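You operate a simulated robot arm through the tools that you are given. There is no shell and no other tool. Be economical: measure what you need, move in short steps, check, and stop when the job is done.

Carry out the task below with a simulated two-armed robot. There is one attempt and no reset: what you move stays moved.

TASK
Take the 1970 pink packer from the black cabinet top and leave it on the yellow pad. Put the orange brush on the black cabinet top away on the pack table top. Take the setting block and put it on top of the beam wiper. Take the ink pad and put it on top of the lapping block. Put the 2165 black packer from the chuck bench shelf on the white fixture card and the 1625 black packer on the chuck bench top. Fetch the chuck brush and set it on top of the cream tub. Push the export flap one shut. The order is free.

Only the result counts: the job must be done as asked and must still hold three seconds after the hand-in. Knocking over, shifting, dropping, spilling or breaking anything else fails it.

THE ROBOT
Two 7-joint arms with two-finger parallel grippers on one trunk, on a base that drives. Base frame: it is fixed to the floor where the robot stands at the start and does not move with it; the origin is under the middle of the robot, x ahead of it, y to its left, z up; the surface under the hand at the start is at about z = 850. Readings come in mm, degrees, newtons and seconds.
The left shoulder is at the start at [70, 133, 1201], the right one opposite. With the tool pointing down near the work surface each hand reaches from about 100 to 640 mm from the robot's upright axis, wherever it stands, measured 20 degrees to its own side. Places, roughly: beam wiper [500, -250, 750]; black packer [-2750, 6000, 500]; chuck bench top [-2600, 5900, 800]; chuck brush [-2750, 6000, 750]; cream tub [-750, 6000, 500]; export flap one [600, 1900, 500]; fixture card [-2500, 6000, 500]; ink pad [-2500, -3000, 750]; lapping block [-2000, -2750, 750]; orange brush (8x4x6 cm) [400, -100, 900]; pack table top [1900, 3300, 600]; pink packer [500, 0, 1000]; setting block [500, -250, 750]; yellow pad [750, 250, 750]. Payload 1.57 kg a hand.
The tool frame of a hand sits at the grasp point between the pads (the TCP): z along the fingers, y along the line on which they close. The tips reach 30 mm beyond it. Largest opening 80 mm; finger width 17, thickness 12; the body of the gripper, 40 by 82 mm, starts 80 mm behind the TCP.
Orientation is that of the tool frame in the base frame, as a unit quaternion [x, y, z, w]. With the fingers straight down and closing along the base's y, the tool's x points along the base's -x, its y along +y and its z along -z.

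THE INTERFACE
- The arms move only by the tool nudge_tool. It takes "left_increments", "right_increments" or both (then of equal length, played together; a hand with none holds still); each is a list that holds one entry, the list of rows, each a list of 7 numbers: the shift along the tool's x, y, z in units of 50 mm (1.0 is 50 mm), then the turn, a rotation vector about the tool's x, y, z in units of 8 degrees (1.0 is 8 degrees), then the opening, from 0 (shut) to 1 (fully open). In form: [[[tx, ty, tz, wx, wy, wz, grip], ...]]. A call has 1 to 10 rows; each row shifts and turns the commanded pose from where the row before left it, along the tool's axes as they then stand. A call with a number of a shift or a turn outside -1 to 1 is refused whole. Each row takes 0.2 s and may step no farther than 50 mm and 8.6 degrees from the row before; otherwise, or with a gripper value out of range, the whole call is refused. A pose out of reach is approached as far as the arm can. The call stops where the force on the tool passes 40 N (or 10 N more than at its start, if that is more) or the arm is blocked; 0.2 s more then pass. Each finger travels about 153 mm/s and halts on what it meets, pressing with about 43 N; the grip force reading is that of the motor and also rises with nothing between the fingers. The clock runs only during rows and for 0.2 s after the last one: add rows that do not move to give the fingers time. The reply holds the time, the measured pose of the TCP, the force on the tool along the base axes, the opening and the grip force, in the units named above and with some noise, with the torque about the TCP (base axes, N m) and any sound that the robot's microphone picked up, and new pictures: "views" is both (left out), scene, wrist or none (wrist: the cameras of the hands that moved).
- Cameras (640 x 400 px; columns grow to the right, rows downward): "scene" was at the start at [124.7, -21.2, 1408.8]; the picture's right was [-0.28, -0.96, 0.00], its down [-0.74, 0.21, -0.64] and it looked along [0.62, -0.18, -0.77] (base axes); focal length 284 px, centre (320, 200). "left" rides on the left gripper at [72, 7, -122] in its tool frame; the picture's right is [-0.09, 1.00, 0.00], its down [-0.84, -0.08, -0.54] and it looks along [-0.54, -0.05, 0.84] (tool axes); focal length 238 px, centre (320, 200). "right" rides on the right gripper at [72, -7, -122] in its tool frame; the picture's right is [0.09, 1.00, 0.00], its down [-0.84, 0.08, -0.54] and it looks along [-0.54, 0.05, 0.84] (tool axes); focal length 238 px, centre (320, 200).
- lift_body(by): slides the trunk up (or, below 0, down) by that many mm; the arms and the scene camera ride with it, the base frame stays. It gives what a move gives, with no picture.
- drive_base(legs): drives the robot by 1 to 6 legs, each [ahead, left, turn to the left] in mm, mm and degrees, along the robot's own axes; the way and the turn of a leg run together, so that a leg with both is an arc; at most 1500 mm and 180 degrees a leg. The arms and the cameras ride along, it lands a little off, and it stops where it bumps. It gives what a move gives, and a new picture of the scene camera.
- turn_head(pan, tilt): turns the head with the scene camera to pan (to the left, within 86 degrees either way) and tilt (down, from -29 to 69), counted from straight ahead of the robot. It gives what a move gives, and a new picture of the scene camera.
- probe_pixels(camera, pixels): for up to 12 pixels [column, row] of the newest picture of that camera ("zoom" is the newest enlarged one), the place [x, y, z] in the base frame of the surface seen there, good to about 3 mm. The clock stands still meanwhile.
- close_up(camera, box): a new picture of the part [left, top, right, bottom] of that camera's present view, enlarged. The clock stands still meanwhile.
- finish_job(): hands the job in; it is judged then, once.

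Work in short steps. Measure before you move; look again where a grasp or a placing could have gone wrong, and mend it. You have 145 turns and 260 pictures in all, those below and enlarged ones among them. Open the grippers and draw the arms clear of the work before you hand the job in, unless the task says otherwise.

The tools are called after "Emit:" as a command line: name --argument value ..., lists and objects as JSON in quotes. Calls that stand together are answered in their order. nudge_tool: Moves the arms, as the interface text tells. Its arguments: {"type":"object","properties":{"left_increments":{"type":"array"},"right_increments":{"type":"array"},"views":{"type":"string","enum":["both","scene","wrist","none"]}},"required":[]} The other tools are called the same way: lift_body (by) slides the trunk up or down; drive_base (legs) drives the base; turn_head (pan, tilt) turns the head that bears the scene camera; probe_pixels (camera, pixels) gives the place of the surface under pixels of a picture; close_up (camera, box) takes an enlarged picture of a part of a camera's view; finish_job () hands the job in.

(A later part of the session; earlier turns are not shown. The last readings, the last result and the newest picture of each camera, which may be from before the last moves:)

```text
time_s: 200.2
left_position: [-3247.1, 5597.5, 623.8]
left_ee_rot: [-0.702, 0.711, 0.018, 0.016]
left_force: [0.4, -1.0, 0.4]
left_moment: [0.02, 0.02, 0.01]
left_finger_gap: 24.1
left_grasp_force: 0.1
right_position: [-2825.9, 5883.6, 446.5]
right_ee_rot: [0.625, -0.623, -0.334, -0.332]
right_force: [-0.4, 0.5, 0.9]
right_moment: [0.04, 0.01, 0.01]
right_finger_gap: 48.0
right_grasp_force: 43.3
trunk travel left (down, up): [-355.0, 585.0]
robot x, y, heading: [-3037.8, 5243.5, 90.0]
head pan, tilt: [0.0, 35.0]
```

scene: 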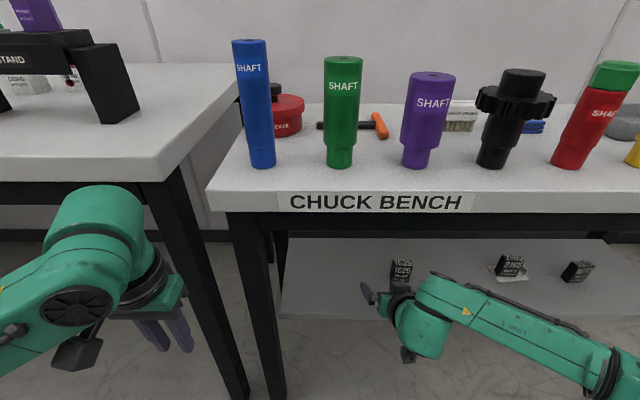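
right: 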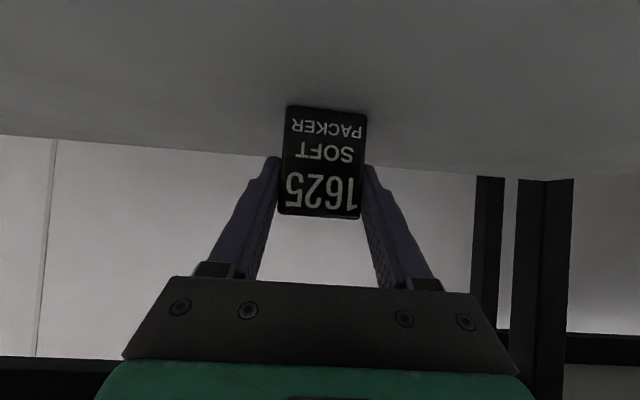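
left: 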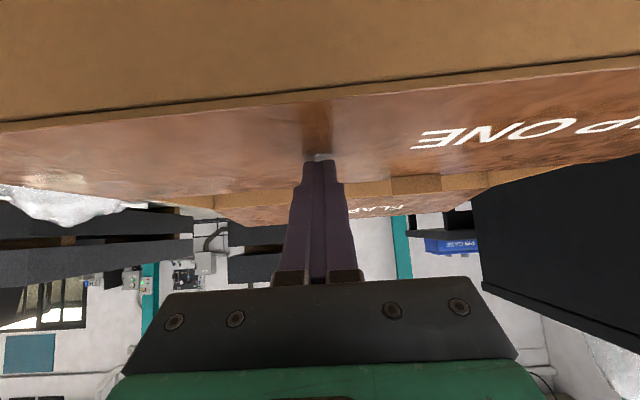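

Gripped and level. Lift 40 mm, back out, raise the trunk and shift right to the clear right end of the bench top.

Emit:
nudge_tool --right_increments '[[[-0.66, 0, -0.45, 0, 0, 0, 0], [0, 0, 0, 0, 0, 0, 0]]]' --views "none"

Emit:
drive_base --legs '[[-330, 0, 0], [0, -760, 0]]'

Emit:
lift_body --by 450

Emit:
turn_head --pan -10 --tilt 40

```text
time_s: 200.8
left_position: [-3245.8, 5598.2, 623.7]
left_ee_rot: [-0.702, 0.711, 0.018, 0.016]
left_force: [0.0, -0.1, 0.4]
left_moment: [-0.02, 0.01, 0.0]
left_finger_gap: 24.1
left_grasp_force: 0.1
right_position: [-2824.3, 5884.3, 485.7]
right_ee_rot: [0.625, -0.624, -0.333, -0.331]
right_force: [-0.1, 0.3, -0.9]
right_moment: [0.0, -0.03, -0.01]
right_finger_gap: 48.3
right_grasp_force: 43.1
trunk travel left (down, up): [-355.0, 585.0]
robot x, y, heading: [-3037.7, 5245.8, 90.2]
head pan, tilt: [0.0, 35.0]
```

```text
time_s: 206.7
left_position: [-2484.5, 5264.6, 623.8]
left_ee_rot: [-0.707, 0.707, 0.018, 0.016]
left_force: [0.2, 0.8, 0.2]
left_moment: [-0.01, -0.01, 0.0]
left_finger_gap: 24.3
left_grasp_force: 0.1
right_position: [-2068.7, 5557.0, 486.4]
right_ee_rot: [0.628, -0.62, -0.335, -0.329]
right_force: [0.0, 0.7, -0.4]
right_moment: [-0.05, 0.0, -0.01]
right_finger_gap: 47.4
right_grasp_force: 43.3
trunk travel left (down, up): [-355.0, 585.0]
robot x, y, heading: [-2274.8, 4916.4, 91.0]
head pan, tilt: [0.0, 35.0]
```

scene: 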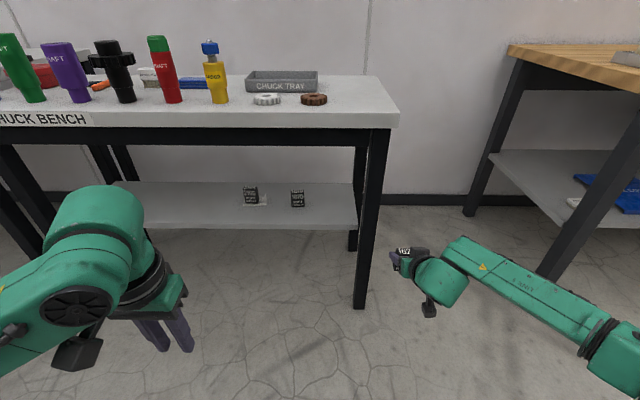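

```text
refused: 450 is not a number from -400 to 400
```

```text
time_s: 207.4
left_position: [-2486.7, 5265.2, 623.7]
left_ee_rot: [0.707, -0.706, -0.018, -0.016]
left_force: [-0.2, -0.4, 0.0]
left_moment: [-0.01, -0.01, -0.01]
left_finger_gap: 24.2
left_grasp_force: 0.1
right_position: [-2069.9, 5557.3, 486.4]
right_ee_rot: [0.629, -0.62, -0.335, -0.329]
right_force: [-0.2, -0.8, -0.4]
right_moment: [0.02, 0.02, -0.02]
right_finger_gap: 47.4
right_grasp_force: 42.6
trunk travel left (down, up): [-355.0, 585.0]
robot x, y, heading: [-2269.3, 4914.2, 91.0]
head pan, tilt: [-10.0, 40.0]
```

scene: 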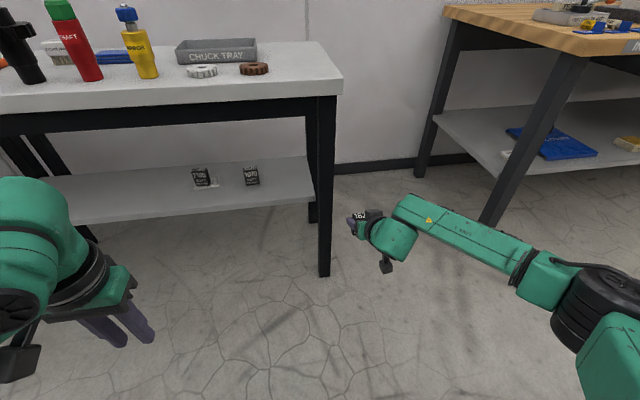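

Raise 400 mm and shift left 100 so the packer lines up at x≈-2170.

Emit:
lift_body --by 400

Emit:
drive_base --legs '[[0, 95, -1]]'

Emit:
probe_pixels --camera "scene" --pixels '[[255, 62], [300, 62], [200, 70]]'

```text
time_s: 211.3
left_position: [-2486.4, 5264.6, 1023.0]
left_ee_rot: [-0.707, 0.707, 0.019, 0.016]
left_force: [0.6, 0.2, -0.2]
left_moment: [-0.01, 0.01, 0.02]
left_finger_gap: 24.2
left_grasp_force: 0.1
right_position: [-2068.4, 5556.6, 887.0]
right_ee_rot: [0.629, -0.62, -0.335, -0.329]
right_force: [-0.6, 0.5, -1.3]
right_moment: [-0.01, 0.0, 0.0]
right_finger_gap: 47.3
right_grasp_force: 42.8
trunk travel left (down, up): [-755.0, 185.0]
robot x, y, heading: [-2273.2, 4917.5, 91.1]
head pan, tilt: [-10.0, 40.0]
```

```text
time_s: 212.4
left_position: [-2573.0, 5269.1, 1024.6]
left_ee_rot: [-0.701, 0.713, 0.019, 0.017]
left_force: [-0.1, 0.5, 0.6]
left_moment: [-0.01, 0.02, 0.0]
left_finger_gap: 24.1
left_grasp_force: 0.0
right_position: [-2151.1, 5552.0, 885.2]
right_ee_rot: [-0.624, 0.625, 0.332, 0.332]
right_force: [-0.5, -0.5, -0.7]
right_moment: [-0.01, -0.01, -0.01]
right_finger_gap: 47.4
right_grasp_force: 42.8
trunk travel left (down, up): [-755.0, 185.0]
robot x, y, heading: [-2368.1, 4914.2, 89.6]
head pan, tilt: [-10.0, 40.0]
```

scene: 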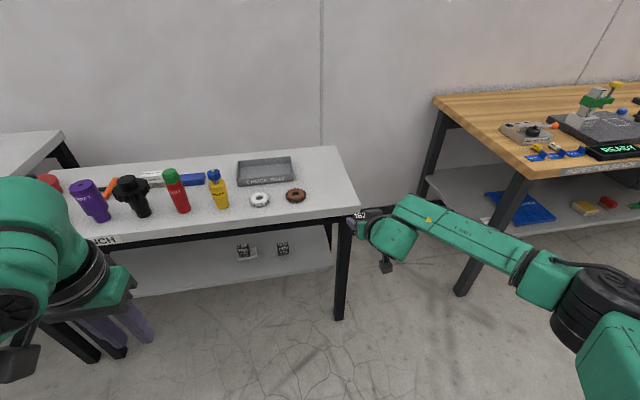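

```text
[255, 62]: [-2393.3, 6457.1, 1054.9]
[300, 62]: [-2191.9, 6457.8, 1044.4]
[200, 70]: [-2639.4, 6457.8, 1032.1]
```

Probe the free right end of the bench top.

Emit:
probe_pixels --camera "scene" --pixels '[[355, 207], [328, 185], [322, 170], [305, 195], [295, 190], [330, 150], [340, 195]]'

```text
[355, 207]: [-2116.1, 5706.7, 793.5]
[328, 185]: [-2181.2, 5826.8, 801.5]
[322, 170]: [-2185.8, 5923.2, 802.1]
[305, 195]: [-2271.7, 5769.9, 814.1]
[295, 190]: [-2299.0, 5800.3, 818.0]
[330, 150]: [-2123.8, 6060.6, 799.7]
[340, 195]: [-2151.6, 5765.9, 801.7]
```

Drive ahead 250 mm and shift 22 mm left.

Emit:
drive_base --legs '[[250, 0, 0]]'

Emit:
nudge_tool --right_increments '[[[0, 0.5, 0, 0, 0, 0, 0], [0, 0, 0, 0, 0, 0, 0]]]' --views "both"

```text
time_s: 214.2
left_position: [-2573.8, 5511.1, 1023.8]
left_ee_rot: [-0.702, 0.712, 0.019, 0.016]
left_force: [-0.7, 0.2, 0.2]
left_moment: [0.01, -0.02, -0.01]
left_finger_gap: 23.9
left_grasp_force: 0.1
right_position: [-2151.1, 5796.8, 886.3]
right_ee_rot: [-0.623, 0.624, 0.333, 0.333]
right_force: [-0.2, -1.0, -0.4]
right_moment: [-0.01, 0.02, 0.0]
right_finger_gap: 47.6
right_grasp_force: 43.0
trunk travel left (down, up): [-755.0, 185.0]
robot x, y, heading: [-2365.8, 5159.1, 89.7]
head pan, tilt: [-10.0, 40.0]
```

scene: 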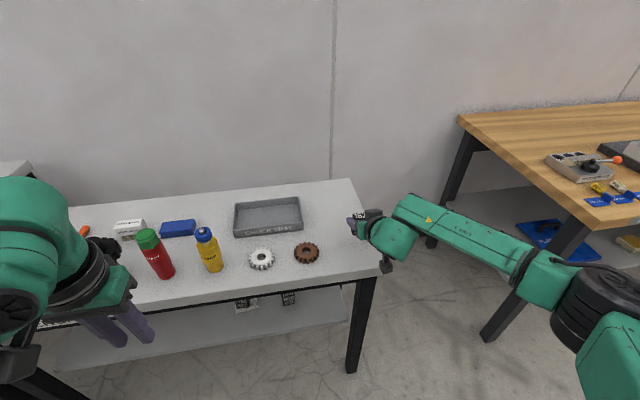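

```text
time_s: 214.8
left_position: [-2572.5, 5512.3, 1024.0]
left_ee_rot: [-0.701, 0.712, 0.019, 0.016]
left_force: [-0.1, 0.9, -0.3]
left_moment: [0.01, 0.06, -0.01]
left_finger_gap: 24.0
left_grasp_force: 0.0
right_position: [-2174.9, 5798.6, 884.9]
right_ee_rot: [-0.623, 0.626, 0.332, 0.333]
right_force: [-1.1, 0.2, -0.3]
right_moment: [-0.01, -0.02, -0.02]
right_finger_gap: 47.2
right_grasp_force: 42.9
trunk travel left (down, up): [-755.0, 185.0]
robot x, y, heading: [-2371.0, 5156.8, 89.7]
head pan, tilt: [-10.0, 40.0]
```

scene: 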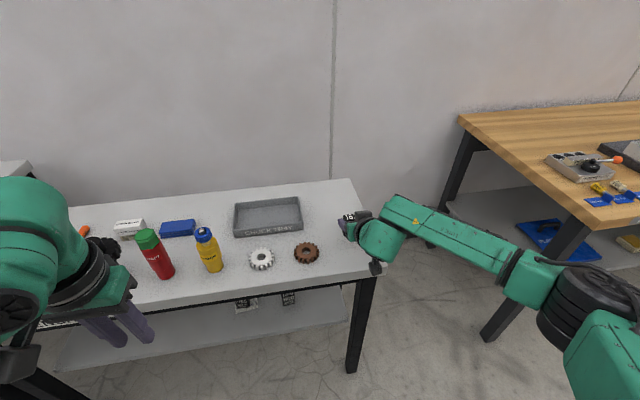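
right: 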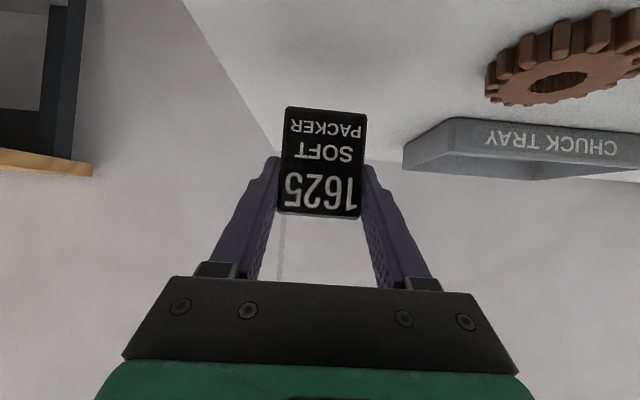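

Lower 37 mm, check contact.

Emit:
nudge_tool --right_increments '[[[0.3, 0, 0.2, 0, 0, 0, 0], [0.3, 0, 0.2, 0, 0, 0, 0], [0.03, 0, 0.02, 0, 0, 0, 0], [0, 0, 0, 0, 0, 0, 0]]]' --views "none"

Emit:
nudge_tool --right_increments '[[[0.03, 0, 0.02, 0, 0, 0, 0], [0, 0, 0, 0, 0, 0, 0]]]' --views "none"

```text
time_s: 215.8
left_position: [-2574.3, 5512.4, 1023.3]
left_ee_rot: [-0.702, 0.712, 0.019, 0.016]
left_force: [0.4, 0.2, 0.6]
left_moment: [0.0, -0.01, -0.02]
left_finger_gap: 24.2
left_grasp_force: 0.0
right_position: [-2176.3, 5796.9, 847.8]
right_ee_rot: [-0.623, 0.626, 0.332, 0.332]
right_force: [0.3, 0.3, -1.1]
right_moment: [-0.03, 0.05, -0.02]
right_finger_gap: 47.5
right_grasp_force: 42.8
trunk travel left (down, up): [-755.0, 185.0]
robot x, y, heading: [-2366.5, 5158.8, 90.0]
head pan, tilt: [-10.0, 40.0]
```

```text
time_s: 216.4
left_position: [-2574.4, 5511.2, 1024.7]
left_ee_rot: [-0.701, 0.712, 0.018, 0.016]
left_force: [0.2, -0.5, -0.4]
left_moment: [0.06, 0.02, -0.01]
left_finger_gap: 23.8
left_grasp_force: 0.1
right_position: [-2175.9, 5797.4, 846.3]
right_ee_rot: [-0.623, 0.625, 0.333, 0.332]
right_force: [0.2, 0.7, 1.3]
right_moment: [0.03, -0.08, 0.01]
right_finger_gap: 47.4
right_grasp_force: 43.1
trunk travel left (down, up): [-755.0, 185.0]
robot x, y, heading: [-2367.2, 5157.2, 89.9]
head pan, tilt: [-10.0, 40.0]
```

Contact is made (+1.3 N). Open and retreat straight back.

Emit:
nudge_tool --right_increments '[[[0, 0, 0, 0, 0, 0, 0.8], [0, 0, 0, 0, 0, 0, 0.8], [0, 0, -0.2, 0, 0, 0, 0.8], [0.2, 0, -0.45, 0, 0, 0, 0.8], [0.3, 0, -0.6, 0, 0, 0, 0.8], [0.3, 0, -0.6, 0, 0, 0, 0.8], [0, 0, 0, 0, 0, 0, 0.8]]]' --views "wrist"

```text
time_s: 218.0
left_position: [-2573.2, 5512.1, 1023.3]
left_ee_rot: [-0.701, 0.713, 0.018, 0.016]
left_force: [0.6, 0.6, -0.1]
left_moment: [0.0, -0.04, -0.03]
left_finger_gap: 24.0
left_grasp_force: 0.0
right_position: [-2174.5, 5754.0, 858.5]
right_ee_rot: [-0.624, 0.625, 0.333, 0.332]
right_force: [-0.5, 0.2, 0.3]
right_moment: [-0.01, 0.0, 0.0]
right_finger_gap: 63.9
right_grasp_force: 0.0
right hand out of reach, approached as far as the arm can: row 5, 6
trunk travel left (down, up): [-755.0, 185.0]
robot x, y, heading: [-2364.3, 5160.4, 90.1]
head pan, tilt: [-10.0, 40.0]
```

right: 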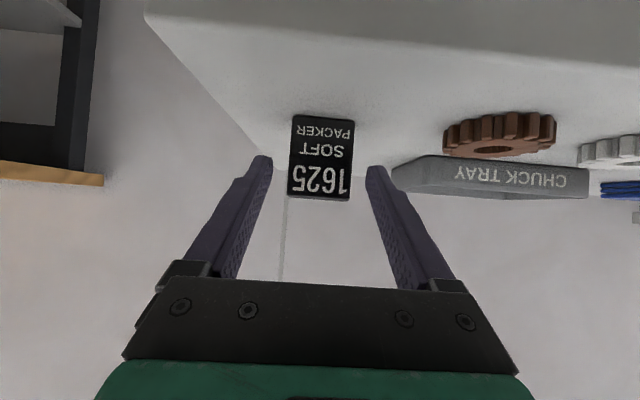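

1625 stands on the bench top. Back off, return the hand to pointing down, and go look at the cream tub under the inspection bench.

Emit:
drive_base --legs '[[-260, 0, 0]]'

Emit:
nudge_tool --right_increments '[[[0, 0, 0, 0, 1, 0, 1], [0, 0, 0, 0, 1, 0, 1], [0, 0, 0, 0, 1, 0, 1], [0, 0, 0, 0, 1, 0, 1], [0, 0, 0, 0, 1, 0, 1], [0, 0, 0, 0, 1, 0, 1], [0, 0, 0, 0, 1, 0, 1]]]' --views "none"

Emit:
drive_base --legs '[[0, -1400, 0]]'

Emit:
turn_head --pan 0 --tilt 32

```text
time_s: 219.9
left_position: [-2577.5, 5252.3, 1023.1]
left_ee_rot: [-0.702, 0.711, 0.019, 0.017]
left_force: [-0.8, -0.3, -0.7]
left_moment: [0.02, -0.05, -0.01]
left_finger_gap: 24.3
left_grasp_force: 0.1
right_position: [-2177.7, 5496.4, 856.7]
right_ee_rot: [0.626, -0.623, -0.333, -0.331]
right_force: [-0.6, -0.3, -0.4]
right_moment: [0.03, 0.0, 0.0]
right_finger_gap: 63.9
right_grasp_force: 0.0
trunk travel left (down, up): [-755.0, 185.0]
robot x, y, heading: [-2367.2, 4899.4, 90.0]
head pan, tilt: [-10.0, 40.0]
```

scene: 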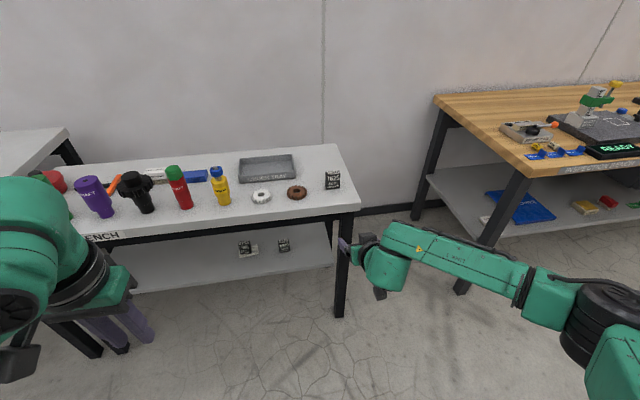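

```text
time_s: 221.5
left_position: [-2576.6, 5251.6, 1022.8]
left_ee_rot: [-0.703, 0.711, 0.018, 0.016]
left_force: [-0.4, -0.3, 0.0]
left_moment: [0.0, 0.0, 0.03]
left_finger_gap: 23.9
left_grasp_force: 0.1
right_position: [-2181.5, 5485.7, 864.3]
right_ee_rot: [0.71, -0.705, -0.004, -0.003]
right_force: [0.6, -0.5, -0.4]
right_moment: [0.02, -0.02, -0.03]
right_finger_gap: 80.2
right_grasp_force: 0.1
right hand out of reach, approached as far as the arm can: row 7
trunk travel left (down, up): [-755.0, 185.0]
robot x, y, heading: [-2363.0, 4899.4, 90.3]
head pan, tilt: [-10.0, 40.0]
```

```text
time_s: 228.5
left_position: [-1154.9, 5253.7, 1024.0]
left_ee_rot: [-0.701, 0.713, 0.019, 0.016]
left_force: [0.2, -0.6, -0.1]
left_moment: [-0.02, 0.02, -0.01]
left_finger_gap: 24.0
left_grasp_force: 0.0
right_position: [-757.3, 5484.6, 865.5]
right_ee_rot: [-0.706, 0.708, 0.004, 0.003]
right_force: [1.1, 0.0, 0.4]
right_moment: [0.01, 0.03, -0.01]
right_finger_gap: 79.9
right_grasp_force: 0.0
trunk travel left (down, up): [-755.0, 185.0]
robot x, y, heading: [-946.0, 4905.3, 89.8]
head pan, tilt: [-10.0, 40.0]
```

scene: 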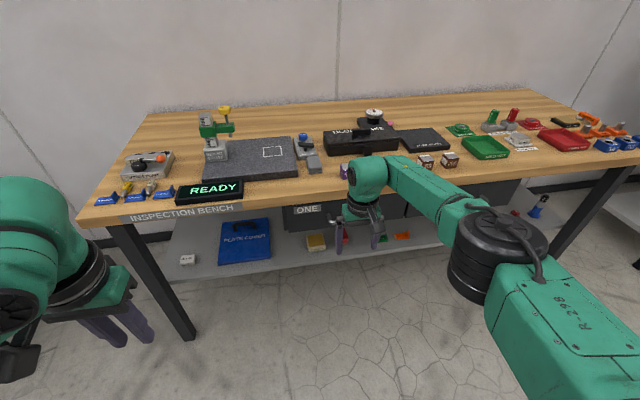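

```text
time_s: 229.2
left_position: [-1154.3, 5254.7, 1023.0]
left_ee_rot: [-0.701, 0.713, 0.018, 0.017]
left_force: [0.5, 0.1, 0.2]
left_moment: [-0.01, -0.02, -0.01]
left_finger_gap: 24.0
left_grasp_force: 0.1
right_position: [-758.4, 5483.2, 864.0]
right_ee_rot: [-0.706, 0.708, 0.004, 0.004]
right_force: [0.7, -0.1, 0.2]
right_moment: [0.01, 0.0, -0.01]
right_finger_gap: 80.1
right_grasp_force: 0.1
trunk travel left (down, up): [-755.0, 185.0]
robot x, y, heading: [-945.8, 4902.6, 89.7]
head pan, tilt: [0.0, 32.0]
```

scene: 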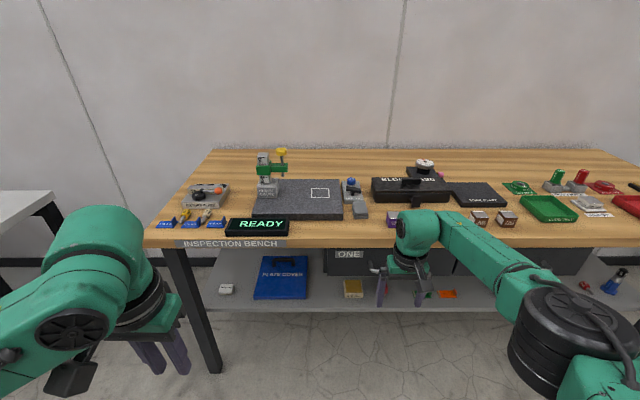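

Zoom on the shelf items.

Emit:
close_up --camera "scene" --box '[200, 250, 480, 320]'

Emit:
probe_pixels --camera "scene" --pixels '[[226, 285], [352, 283], [352, 295], [447, 293], [280, 250], [340, 265], [330, 235], [300, 305]]'

```text
2.29 times, centred on (340, 285) of scene
```

zoom: 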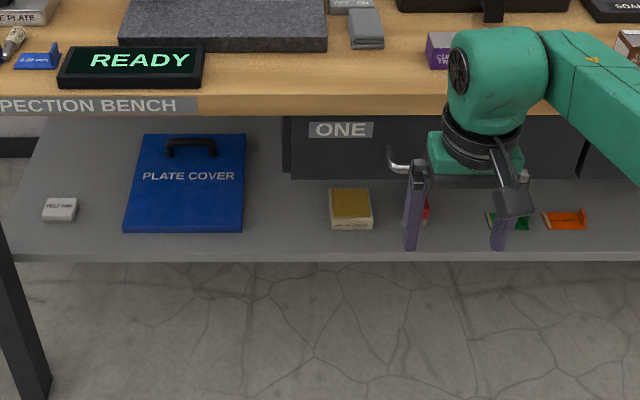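

```text
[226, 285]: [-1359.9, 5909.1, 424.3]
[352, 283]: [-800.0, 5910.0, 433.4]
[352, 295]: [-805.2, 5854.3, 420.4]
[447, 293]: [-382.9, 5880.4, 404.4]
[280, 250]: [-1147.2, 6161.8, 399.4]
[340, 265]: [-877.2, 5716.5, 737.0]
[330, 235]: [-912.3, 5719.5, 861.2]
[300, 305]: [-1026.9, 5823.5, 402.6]
```

Cream tub: top z≈433 at (-800,5890) on the shelf under the drawers. I'll pick the chuck brush top-down, re-grip it tilted, then place it there. Go back to the chuck bench, trunk up 150.

Emit:
lift_body --by 150

Emit:
drive_base --legs '[[0, 1400, 0], [0, 580, 0.3]]'

Emit:
turn_head --pan -10 --tilt 38

```text
time_s: 231.0
left_position: [-1155.5, 5253.5, 1173.3]
left_ee_rot: [-0.7, 0.713, 0.018, 0.017]
left_force: [-0.7, -0.2, 0.1]
left_moment: [-0.03, -0.03, -0.01]
left_finger_gap: 23.9
left_grasp_force: 0.0
right_position: [-757.7, 5485.5, 1014.8]
right_ee_rot: [-0.705, 0.709, 0.003, 0.003]
right_force: [0.4, -0.2, -0.5]
right_moment: [-0.01, 0.01, 0.01]
right_finger_gap: 80.2
right_grasp_force: 0.0
trunk travel left (down, up): [-905.0, 35.0]
robot x, y, heading: [-948.0, 4900.6, 89.6]
head pan, tilt: [0.0, 32.0]
```

```text
time_s: 240.9
left_position: [-3145.7, 5254.2, 1174.0]
left_ee_rot: [-0.705, 0.709, 0.019, 0.016]
left_force: [-1.9, 0.5, -0.6]
left_moment: [0.0, -0.02, 0.01]
left_finger_gap: 23.8
left_grasp_force: 0.1
right_position: [-2753.1, 5490.2, 1014.4]
right_ee_rot: [0.71, -0.704, -0.004, -0.003]
right_force: [-0.6, 0.9, -0.4]
right_moment: [-0.03, 0.01, 0.0]
right_finger_gap: 80.0
right_grasp_force: 0.0
trunk travel left (down, up): [-905.0, 35.0]
robot x, y, heading: [-2934.5, 4901.6, 90.6]
head pan, tilt: [0.0, 32.0]
```

scene: 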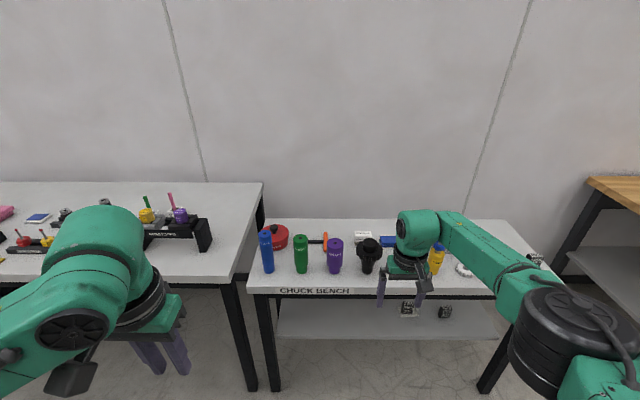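

```text
time_s: 241.6
left_position: [-3146.9, 5255.0, 1173.9]
left_ee_rot: [-0.705, 0.709, 0.018, 0.016]
left_force: [0.2, -0.3, -0.2]
left_moment: [-0.01, 0.0, 0.02]
left_finger_gap: 24.4
left_grasp_force: 0.1
right_position: [-2754.4, 5489.3, 1013.0]
right_ee_rot: [0.711, -0.703, -0.004, -0.003]
right_force: [-1.1, 0.5, 0.3]
right_moment: [0.03, 0.0, -0.01]
right_finger_gap: 79.7
right_grasp_force: 0.1
trunk travel left (down, up): [-905.0, 35.0]
robot x, y, heading: [-2934.3, 4902.2, 90.4]
head pan, tilt: [-10.0, 38.0]
```

scene: 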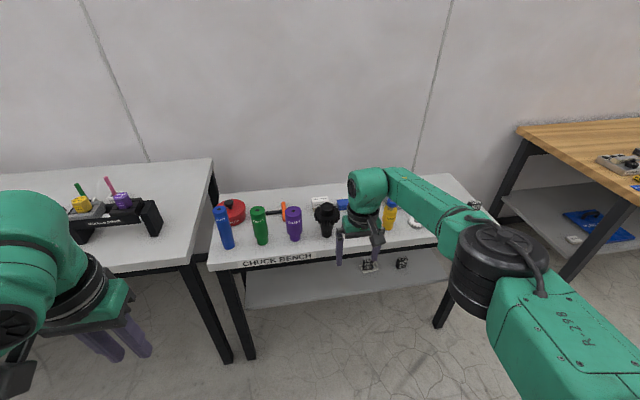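

Zoom and probe brush and neighbours.

Emit:
close_up --camera "scene" --box '[210, 180, 410, 270]'

Emit:
probe_pixels --camera "scene" --pixels '[[221, 208], [326, 206], [293, 209], [315, 201], [320, 205], [327, 199], [345, 204], [285, 208], [260, 210]]'

```text
3.20 times, centred on (310, 225) of scene
```

zoom: 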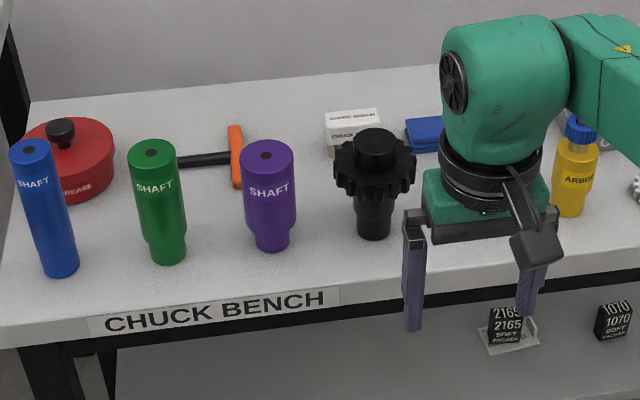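

```text
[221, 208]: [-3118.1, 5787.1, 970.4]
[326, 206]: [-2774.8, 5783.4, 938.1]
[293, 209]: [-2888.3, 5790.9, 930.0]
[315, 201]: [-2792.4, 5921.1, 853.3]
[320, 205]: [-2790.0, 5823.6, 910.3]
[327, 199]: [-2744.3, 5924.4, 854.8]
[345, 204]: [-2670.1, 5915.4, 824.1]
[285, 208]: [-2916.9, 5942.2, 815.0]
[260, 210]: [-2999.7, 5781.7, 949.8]
```

Drive ahead 420 mm; the tips pass at z≈983 above the black part (top 938).

Emit:
drive_base --legs '[[420, 0, 0]]'

Emit:
nudge_tool --right_increments '[[[0, 0.25, 0, 0, 0, 0, 1], [0, 0, 0, 0, 0, 0, 1]]]' --views "wrist"

```text
time_s: 244.2
left_position: [-3146.9, 5677.7, 1173.5]
left_ee_rot: [-0.702, 0.712, 0.019, 0.016]
left_force: [0.9, -0.4, 0.2]
left_moment: [-0.01, 0.02, 0.01]
left_finger_gap: 24.1
left_grasp_force: 0.0
right_position: [-2751.9, 5911.6, 1013.8]
right_ee_rot: [0.708, -0.706, -0.004, -0.004]
right_force: [-0.5, -0.1, -0.5]
right_moment: [0.01, 0.0, -0.03]
right_finger_gap: 80.1
right_grasp_force: 0.0
trunk travel left (down, up): [-905.0, 35.0]
robot x, y, heading: [-2939.7, 5326.5, 90.0]
head pan, tilt: [-10.0, 38.0]
```

scene: 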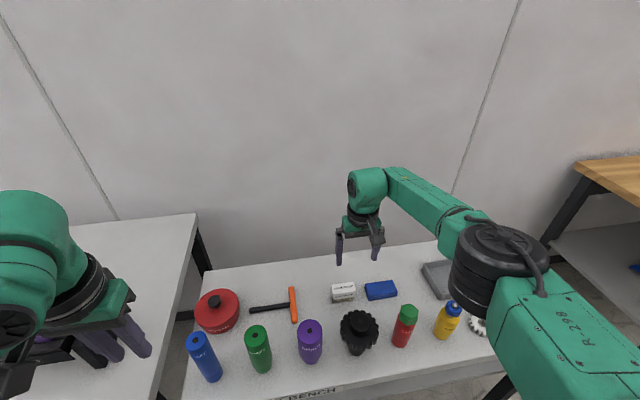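

```text
time_s: 244.8
left_position: [-3146.5, 5678.7, 1174.0]
left_ee_rot: [-0.703, 0.711, 0.018, 0.017]
left_force: [0.2, 0.5, 0.0]
left_moment: [0.0, 0.0, -0.05]
left_finger_gap: 23.9
left_grasp_force: 0.1
right_position: [-2766.7, 5912.2, 1014.5]
right_ee_rot: [0.708, -0.706, -0.003, -0.004]
right_force: [0.5, 0.4, 0.0]
right_moment: [-0.01, 0.02, -0.01]
right_finger_gap: 80.0
right_grasp_force: 0.0
trunk travel left (down, up): [-905.0, 35.0]
robot x, y, heading: [-2939.3, 5324.2, 89.9]
head pan, tilt: [-10.0, 38.0]
```

right: 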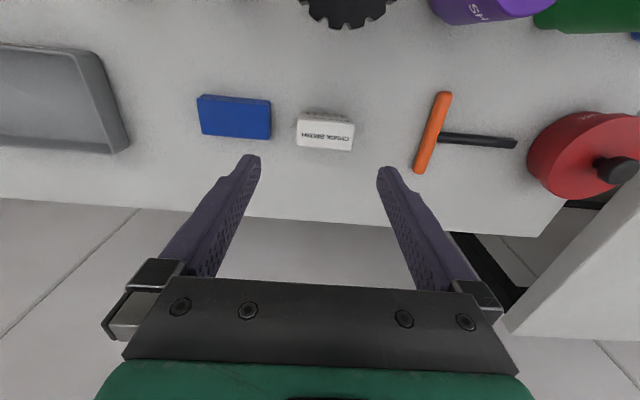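

Probe the brush's top corners from here.

Emit:
close_up --camera "right" --box '[270, 90, 382, 160]'

Emit:
probe_pixels --camera "right" --pixels '[[299, 122], [353, 125], [297, 144], [351, 149], [325, 133], [325, 113], [268, 118], [268, 137], [416, 165]]'

```text
5.71 times, centred on (326, 125) of right
```

zoom: 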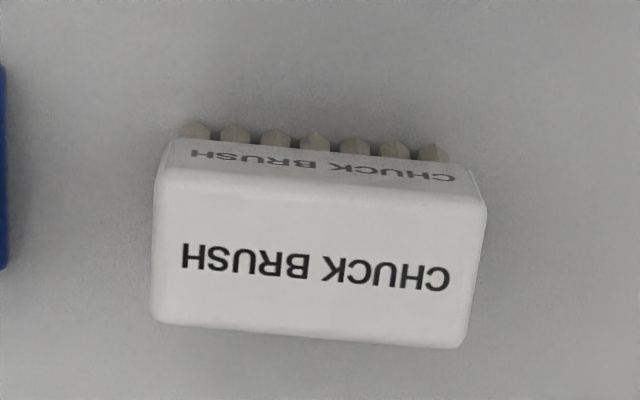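

```text
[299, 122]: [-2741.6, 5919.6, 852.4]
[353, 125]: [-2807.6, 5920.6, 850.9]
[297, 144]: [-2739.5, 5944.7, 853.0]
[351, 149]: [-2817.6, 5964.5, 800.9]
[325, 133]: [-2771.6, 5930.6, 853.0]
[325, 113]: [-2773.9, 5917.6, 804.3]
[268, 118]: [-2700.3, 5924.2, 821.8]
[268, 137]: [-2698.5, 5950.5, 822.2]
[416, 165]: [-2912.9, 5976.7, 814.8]
```

Brush centre (-2773,5932), 68×30 mm, top z 853. Align and come down halfway to check clearance.

Emit:
nudge_tool --right_increments '[[[-0.4, 0.13, 0, 0, 0, 0.4, 1], [0, 0, 0.8, 0, 0, 0, 1], [0, 0, 0.8, 0, 0, 0, 1], [0, 0, 0.3, 0, 0, 0, 1], [0, 0, 0, 0, 0, 0, 1]]]' --views "wrist"

```text
time_s: 246.0
left_position: [-3147.6, 5679.5, 1174.3]
left_ee_rot: [-0.702, 0.711, 0.019, 0.016]
left_force: [0.4, -0.1, -0.6]
left_moment: [-0.01, 0.01, -0.01]
left_finger_gap: 24.1
left_grasp_force: 0.1
right_position: [-2792.9, 5899.0, 933.6]
right_ee_rot: [-0.688, 0.726, 0.005, 0.004]
right_force: [-0.1, -0.1, 0.2]
right_moment: [0.01, 0.0, 0.02]
right_finger_gap: 79.9
right_grasp_force: 0.0
right hand out of reach, approached as far as the arm can: row 1, 2, 3, 4
trunk travel left (down, up): [-905.0, 35.0]
robot x, y, heading: [-2940.2, 5327.3, 89.9]
head pan, tilt: [-10.0, 38.0]
```

right: 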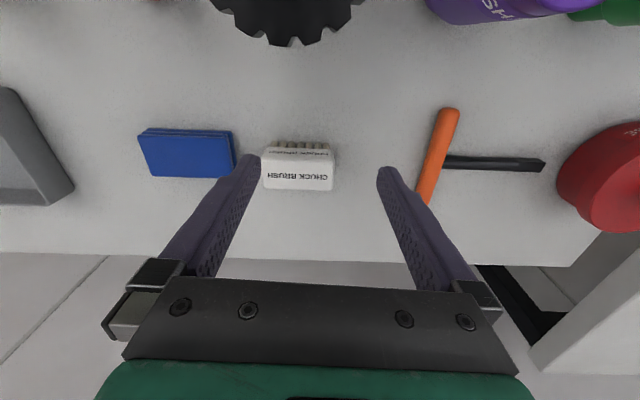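

Out of reach; bring the base 55 mm closer, then re-align.

Emit:
drive_base --legs '[[55, 0, 0]]'

Emit:
nudge_tool --right_increments '[[[0.42, -0.4, 0, 0, 0, 0, 1], [0, 0, 0, 0, 0, 0, 1]]]' --views "wrist"

```text
time_s: 247.0
left_position: [-3146.4, 5727.9, 1175.7]
left_ee_rot: [-0.702, 0.711, 0.021, 0.02]
left_force: [-0.4, 0.0, 0.0]
left_moment: [0.07, -0.01, 0.02]
left_finger_gap: 24.2
left_grasp_force: 0.0
right_position: [-2793.8, 5948.0, 937.7]
right_ee_rot: [-0.688, 0.726, 0.007, 0.007]
right_force: [0.0, -0.2, 0.3]
right_moment: [0.05, 0.0, 0.0]
right_finger_gap: 80.2
right_grasp_force: 0.0
trunk travel left (down, up): [-905.0, 35.0]
robot x, y, heading: [-2936.8, 5380.7, 90.1]
head pan, tilt: [-10.0, 38.0]
```

scene: 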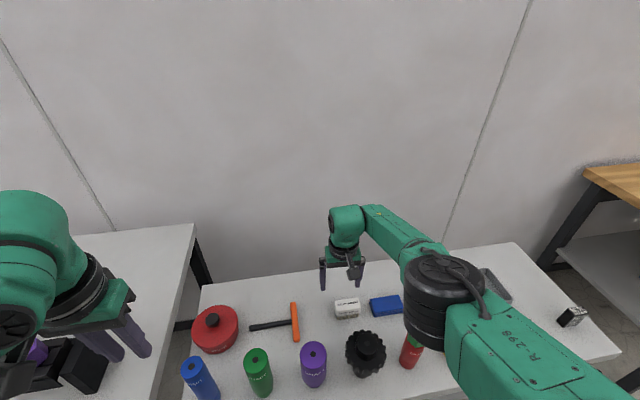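

```text
time_s: 247.6
left_position: [-3147.8, 5731.4, 1175.2]
left_ee_rot: [-0.702, 0.712, 0.02, 0.018]
left_force: [0.1, 0.5, -1.5]
left_moment: [0.0, 0.03, 0.01]
left_finger_gap: 24.0
left_grasp_force: 0.0
right_position: [-2774.4, 5929.1, 936.0]
right_ee_rot: [-0.688, 0.726, 0.005, 0.004]
right_force: [-0.2, -0.4, 0.7]
right_moment: [0.02, -0.02, -0.04]
right_finger_gap: 79.9
right_grasp_force: 0.1
trunk travel left (down, up): [-905.0, 35.0]
robot x, y, heading: [-2939.2, 5381.6, 90.2]
head pan, tilt: [-10.0, 38.0]
```

right: 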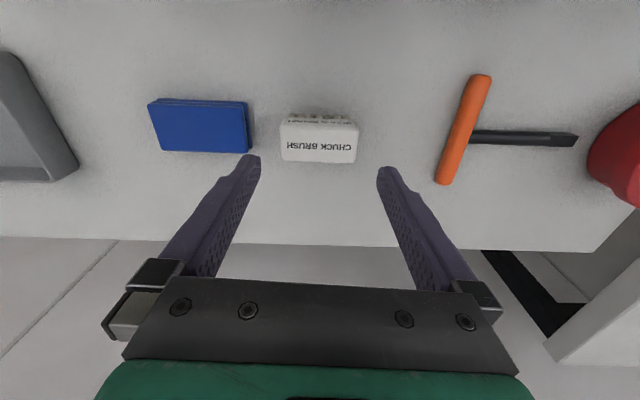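

Probe again to refine.

Emit:
probe_pixels --camera "right" --pixels '[[282, 130], [357, 132], [283, 158], [354, 160], [319, 145], [249, 130]]'

Emit:
probe_pixels --camera "scene" --pixels '[[430, 330], [440, 270], [480, 300], [410, 345]]'

```text
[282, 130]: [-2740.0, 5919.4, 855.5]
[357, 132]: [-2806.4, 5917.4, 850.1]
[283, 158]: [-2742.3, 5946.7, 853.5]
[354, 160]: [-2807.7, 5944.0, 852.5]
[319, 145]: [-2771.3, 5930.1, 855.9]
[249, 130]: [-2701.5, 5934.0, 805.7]
```

```text
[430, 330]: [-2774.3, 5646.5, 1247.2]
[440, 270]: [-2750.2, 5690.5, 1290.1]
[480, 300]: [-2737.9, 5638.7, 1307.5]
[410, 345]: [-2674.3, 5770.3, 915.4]
```

Camera roll accounts for the slope: set yaw back to 90°, then descend to z≈842 and grip.

Emit:
nudge_tool --right_increments '[[[-0.06, 0, 0, 0, 0, -0.4, 1], [0, 0, 0.7, 0, 0, 0, 1], [0, 0, 0.7, 0, 0, 0, 1], [0, 0, 0, 0, 0, 0, 1]]]' --views "wrist"

```text
time_s: 248.6
left_position: [-3146.1, 5734.0, 1175.1]
left_ee_rot: [-0.702, 0.712, 0.019, 0.016]
left_force: [0.5, -0.9, 0.7]
left_moment: [0.02, 0.04, 0.01]
left_finger_gap: 24.1
left_grasp_force: 0.0
right_position: [-2775.5, 5926.8, 878.4]
right_ee_rot: [0.708, -0.706, -0.004, -0.004]
right_force: [-0.4, 0.2, -0.1]
right_moment: [0.0, 0.03, -0.06]
right_finger_gap: 80.2
right_grasp_force: 0.0
right hand out of reach, approached as far as the arm can: row 3
trunk travel left (down, up): [-905.0, 35.0]
robot x, y, heading: [-2938.1, 5384.0, 90.3]
head pan, tilt: [-10.0, 38.0]
```

right: 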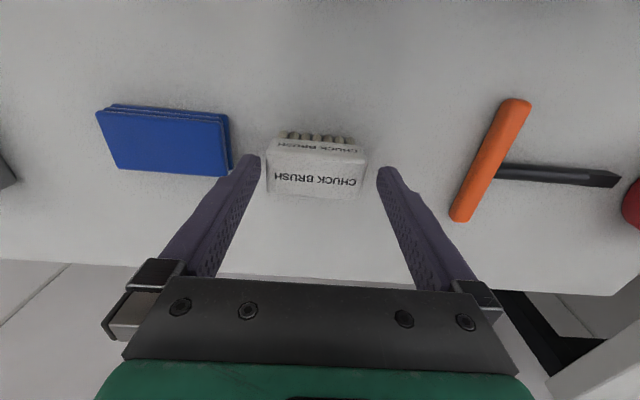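

Use the trunk for the last 38 mm down.

Emit:
lift_body --by -30

Emit:
nudge_tool --right_increments '[[[-0.08, -0.02, 0.1, 0, 0, 0, 1], [0, 0, 0, 0, 0, 0, 1]]]' --views "wrist"

```text
time_s: 249.3
left_position: [-3147.5, 5734.7, 1143.5]
left_ee_rot: [-0.703, 0.71, 0.018, 0.017]
left_force: [0.2, -0.2, -0.5]
left_moment: [0.03, 0.01, -0.01]
left_finger_gap: 23.9
left_grasp_force: 0.1
right_position: [-2776.3, 5926.9, 849.2]
right_ee_rot: [0.707, -0.707, -0.005, -0.005]
right_force: [-0.6, 0.0, 0.5]
right_moment: [0.0, 0.04, -0.01]
right_finger_gap: 80.0
right_grasp_force: 0.0
trunk travel left (down, up): [-875.0, 65.0]
robot x, y, heading: [-2937.5, 5383.3, 89.9]
head pan, tilt: [-10.0, 38.0]
```

```text
time_s: 249.9
left_position: [-3148.3, 5735.2, 1143.8]
left_ee_rot: [-0.703, 0.711, 0.018, 0.016]
left_force: [-0.3, 0.2, 0.2]
left_moment: [0.01, 0.01, 0.01]
left_finger_gap: 24.1
left_grasp_force: 0.1
right_position: [-2777.5, 5926.9, 848.8]
right_ee_rot: [0.708, -0.706, -0.004, -0.004]
right_force: [0.7, -0.3, 0.8]
right_moment: [-0.01, 0.02, -0.03]
right_finger_gap: 80.0
right_grasp_force: 0.0
right hand out of reach, approached as far as the arm can: row 1
trunk travel left (down, up): [-875.0, 65.0]
robot x, y, heading: [-2939.6, 5381.1, 90.1]
head pan, tilt: [-10.0, 38.0]
```

right: 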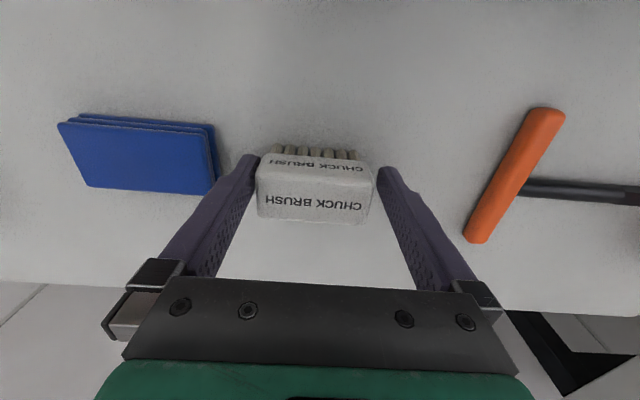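

The fingers straddle the brush; grip here.

Emit:
nudge_tool --right_increments '[[[0, 0, 0, 0, 0, 0, 0], [0, 0, 0, 0, 0, 0, 0], [0, 0, 0, 0, 0, 0, 0]]]' --views "none"

Emit:
lift_body --by 90

Emit:
nudge_tool --right_increments '[[[0, 0, -0.9, 0, 0, 0, 0], [0, 0, -0.9, 0, 0, 0, 0], [0, 0, 0, 0, 0, 0, 0]]]' --views "wrist"

```text
time_s: 250.7
left_position: [-3147.6, 5733.0, 1143.8]
left_ee_rot: [-0.702, 0.711, 0.019, 0.015]
left_force: [0.1, -0.8, -0.1]
left_moment: [0.0, 0.01, 0.0]
left_finger_gap: 23.8
left_grasp_force: 0.1
right_position: [-2777.1, 5926.3, 849.6]
right_ee_rot: [0.708, -0.706, -0.005, -0.005]
right_force: [-0.4, 0.6, 1.9]
right_moment: [0.02, 0.12, -0.01]
right_finger_gap: 69.2
right_grasp_force: 43.0
trunk travel left (down, up): [-875.0, 65.0]
robot x, y, heading: [-2936.8, 5382.4, 90.1]
head pan, tilt: [-10.0, 38.0]
```

```text
time_s: 251.8
left_position: [-3147.1, 5735.4, 1208.3]
left_ee_rot: [-0.702, 0.712, 0.018, 0.016]
left_force: [-1.1, 0.3, 0.6]
left_moment: [0.0, -0.01, 0.01]
left_finger_gap: 24.0
left_grasp_force: 0.0
right_position: [-2776.4, 5925.9, 913.4]
right_ee_rot: [0.708, -0.707, -0.004, -0.005]
right_force: [0.1, 0.0, -0.1]
right_moment: [-0.01, 0.01, 0.02]
right_finger_gap: 69.2
right_grasp_force: 43.3
right hand out of reach, approached as far as the arm can: row 1
trunk travel left (down, up): [-940.0, 0.0]
robot x, y, heading: [-2939.7, 5382.2, 90.1]
head pan, tilt: [-10.0, 38.0]
```

```text
time_s: 252.6
left_position: [-3147.5, 5735.5, 1208.7]
left_ee_rot: [-0.703, 0.711, 0.018, 0.016]
left_force: [-1.0, 0.2, 0.4]
left_moment: [0.05, -0.04, -0.01]
left_finger_gap: 24.1
left_grasp_force: 0.2
right_position: [-2777.0, 5924.5, 1005.2]
right_ee_rot: [0.708, -0.706, -0.003, -0.004]
right_force: [0.2, 0.7, -0.8]
right_moment: [-0.02, 0.02, -0.01]
right_finger_gap: 68.8
right_grasp_force: 43.3
trunk travel left (down, up): [-940.0, 0.0]
robot x, y, heading: [-2939.8, 5383.7, 89.9]
head pan, tilt: [-10.0, 38.0]
```

right: 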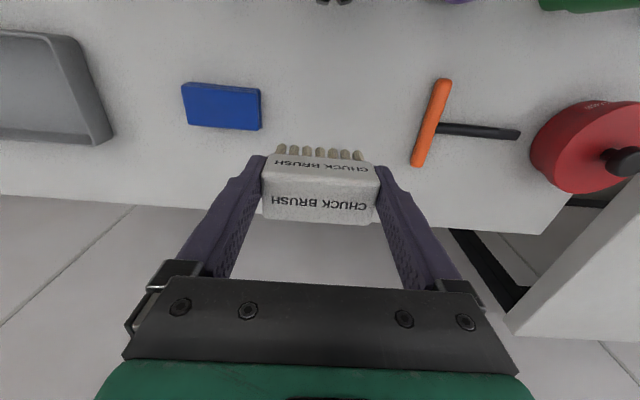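

Brush held (69 mm). Raise 30 mm, back away, shift right and come forward so the brush is over the free front-right strip (-2180,5735).

Emit:
nudge_tool --right_increments '[[[0, 0, -0.6, 0, 0, 0, 0], [0, 0, 0, 0, 0, 0, 0]]]' --views "none"

Emit:
drive_base --legs '[[-430, 0, 0], [0, -595, 0], [230, 0, 0]]'

Emit:
turn_head --pan -15 --tilt 50

```text
time_s: 253.2
left_position: [-3147.8, 5734.0, 1208.3]
left_ee_rot: [-0.702, 0.712, 0.018, 0.016]
left_force: [-0.2, -1.0, 0.7]
left_moment: [0.02, 0.01, 0.0]
left_finger_gap: 24.1
left_grasp_force: 0.1
right_position: [-2776.3, 5924.2, 1034.8]
right_ee_rot: [0.708, -0.707, -0.005, -0.004]
right_force: [0.4, -1.0, 0.0]
right_moment: [-0.02, -0.02, 0.0]
right_finger_gap: 69.0
right_grasp_force: 42.8
trunk travel left (down, up): [-940.0, 0.0]
robot x, y, heading: [-2936.5, 5384.3, 90.0]
head pan, tilt: [-10.0, 38.0]
```

```text
time_s: 260.1
left_position: [-2554.5, 5535.4, 1210.0]
left_ee_rot: [-0.702, 0.712, 0.018, 0.018]
left_force: [0.0, -0.7, -0.3]
left_moment: [0.0, 0.0, 0.01]
left_finger_gap: 24.0
left_grasp_force: 0.0
right_position: [-2182.6, 5726.5, 1035.6]
right_ee_rot: [0.708, -0.706, -0.005, -0.006]
right_force: [0.6, -0.2, 0.0]
right_moment: [0.02, 0.0, 0.01]
right_finger_gap: 69.1
right_grasp_force: 43.3
trunk travel left (down, up): [-940.0, 0.0]
robot x, y, heading: [-2343.2, 5182.8, 90.2]
head pan, tilt: [-10.0, 38.0]
```

scene: 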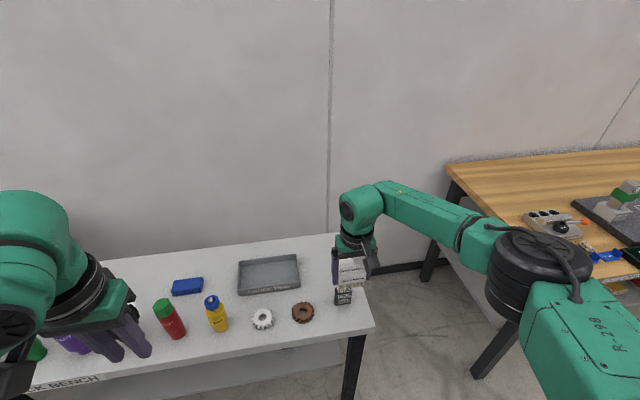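

```text
time_s: 260.8
left_position: [-2552.8, 5539.1, 1209.1]
left_ee_rot: [-0.703, 0.711, 0.018, 0.016]
left_force: [-0.9, 0.5, -0.2]
left_moment: [-0.01, -0.03, 0.04]
left_finger_gap: 24.2
left_grasp_force: 0.0
right_position: [-2182.4, 5729.1, 1034.8]
right_ee_rot: [0.709, -0.706, -0.004, -0.004]
right_force: [-0.5, -0.2, -1.0]
right_moment: [-0.02, 0.0, -0.01]
right_finger_gap: 69.3
right_grasp_force: 42.8
trunk travel left (down, up): [-940.0, 0.0]
robot x, y, heading: [-2347.3, 5185.9, 90.2]
head pan, tilt: [-15.0, 50.0]
```

scene: 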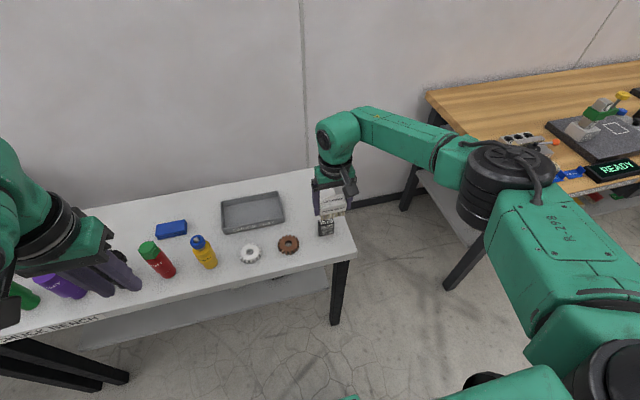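

Lower the trunk 180 mm, then the last millimetres by arm.

Emit:
lift_body --by -180

Emit:
nudge_tool --right_increments '[[[0, 0, 0.06, 0, 0, 0, 0], [0, 0, 0.04, 0, 0, 0, 0], [0, 0, 0, 0, 0, 0, 0]]]' --views "wrist"

```text
time_s: 262.8
left_position: [-2553.2, 5538.0, 1028.9]
left_ee_rot: [-0.703, 0.711, 0.018, 0.017]
left_force: [-0.8, 0.4, 0.5]
left_moment: [-0.01, 0.02, -0.02]
left_finger_gap: 24.1
left_grasp_force: 0.1
right_position: [-2182.1, 5730.9, 853.5]
right_ee_rot: [0.708, -0.706, -0.004, -0.004]
right_force: [-0.8, 0.5, -1.2]
right_moment: [0.01, 0.0, -0.02]
right_finger_gap: 69.0
right_grasp_force: 43.3
trunk travel left (down, up): [-760.0, 180.0]
robot x, y, heading: [-2343.8, 5189.6, 90.2]
head pan, tilt: [-15.0, 50.0]
```

```text
time_s: 263.6
left_position: [-2552.2, 5538.5, 1029.7]
left_ee_rot: [-0.703, 0.711, 0.018, 0.016]
left_force: [0.2, 0.8, -0.5]
left_moment: [0.0, 0.01, 0.01]
left_finger_gap: 24.0
left_grasp_force: 0.1
right_position: [-2182.3, 5730.5, 849.8]
right_ee_rot: [0.708, -0.706, -0.004, -0.004]
right_force: [-0.2, -0.9, -0.1]
right_moment: [0.02, 0.0, 0.01]
right_finger_gap: 69.2
right_grasp_force: 43.1
trunk travel left (down, up): [-760.0, 180.0]
robot x, y, heading: [-2341.6, 5188.9, 90.4]
head pan, tilt: [-15.0, 50.0]
```

right: 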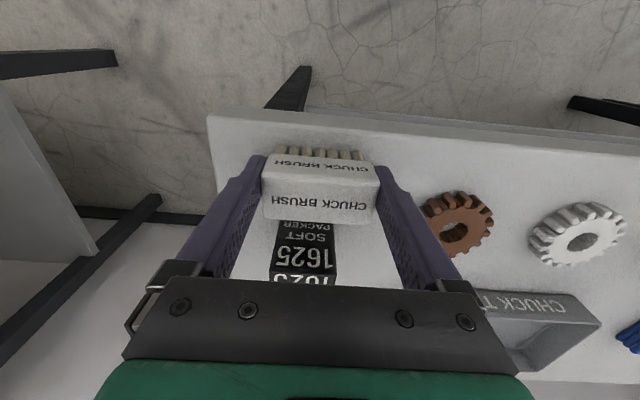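

Settle 1 mm, open, and raise.

Emit:
nudge_tool --right_increments '[[[0, 0, 0.03, 0, 0, 0, 0], [0, 0, 0, 0, 0, 0, 0], [0, 0, 0, 0, 0, 0, 1], [0, 0, 0, 0, 0, 0, 1], [0, 0, 0, 0, 0, 0, 1], [0, 0, -0.6, 0, 0, 0, 1], [0, 0, -0.9, 0, 0, 0, 1], [0, 0, -0.9, 0, 0, 0, 1], [0, 0, 0, 0, 0, 0, 1]]]' --views "wrist"

Emit:
drive_base --legs '[[-250, 0, 0]]'

```text
time_s: 265.6
left_position: [-2553.6, 5539.7, 1029.1]
left_ee_rot: [-0.703, 0.711, 0.019, 0.016]
left_force: [0.1, 0.4, -0.8]
left_moment: [0.0, -0.04, 0.0]
left_finger_gap: 23.8
left_grasp_force: 0.1
right_position: [-2183.6, 5728.6, 968.3]
right_ee_rot: [0.708, -0.706, -0.004, -0.004]
right_force: [-1.2, 0.0, -0.1]
right_moment: [0.03, 0.01, -0.02]
right_finger_gap: 79.9
right_grasp_force: 0.0
trunk travel left (down, up): [-760.0, 180.0]
robot x, y, heading: [-2340.8, 5185.4, 90.3]
head pan, tilt: [-15.0, 50.0]
```

right: 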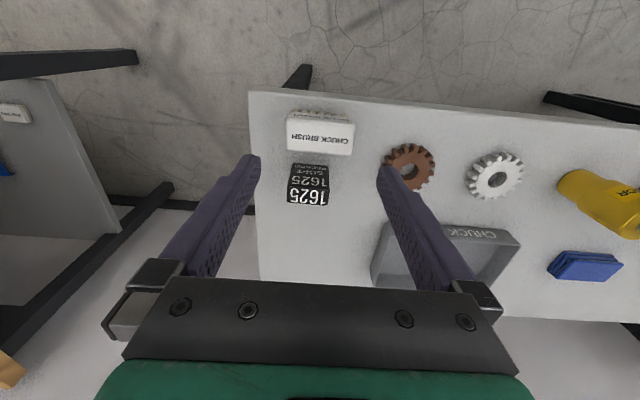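

```text
time_s: 267.4
left_position: [-2553.2, 5291.3, 1029.0]
left_ee_rot: [-0.704, 0.71, 0.018, 0.016]
left_force: [-0.7, 0.2, 0.1]
left_moment: [0.0, 0.03, 0.01]
left_finger_gap: 24.0
left_grasp_force: 0.1
right_position: [-2182.7, 5481.0, 966.1]
right_ee_rot: [0.708, -0.706, -0.004, -0.004]
right_force: [0.3, 0.3, 0.1]
right_moment: [0.02, 0.02, 0.0]
right_finger_gap: 80.0
right_grasp_force: 0.1
trunk travel left (down, up): [-760.0, 180.0]
robot x, y, heading: [-2341.1, 4939.4, 90.1]
head pan, tilt: [-15.0, 50.0]
```

scene: 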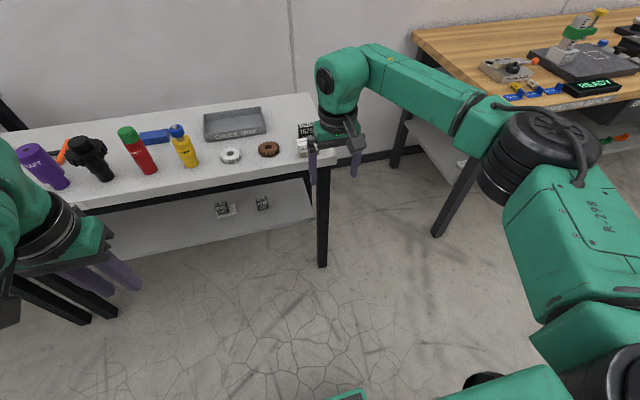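

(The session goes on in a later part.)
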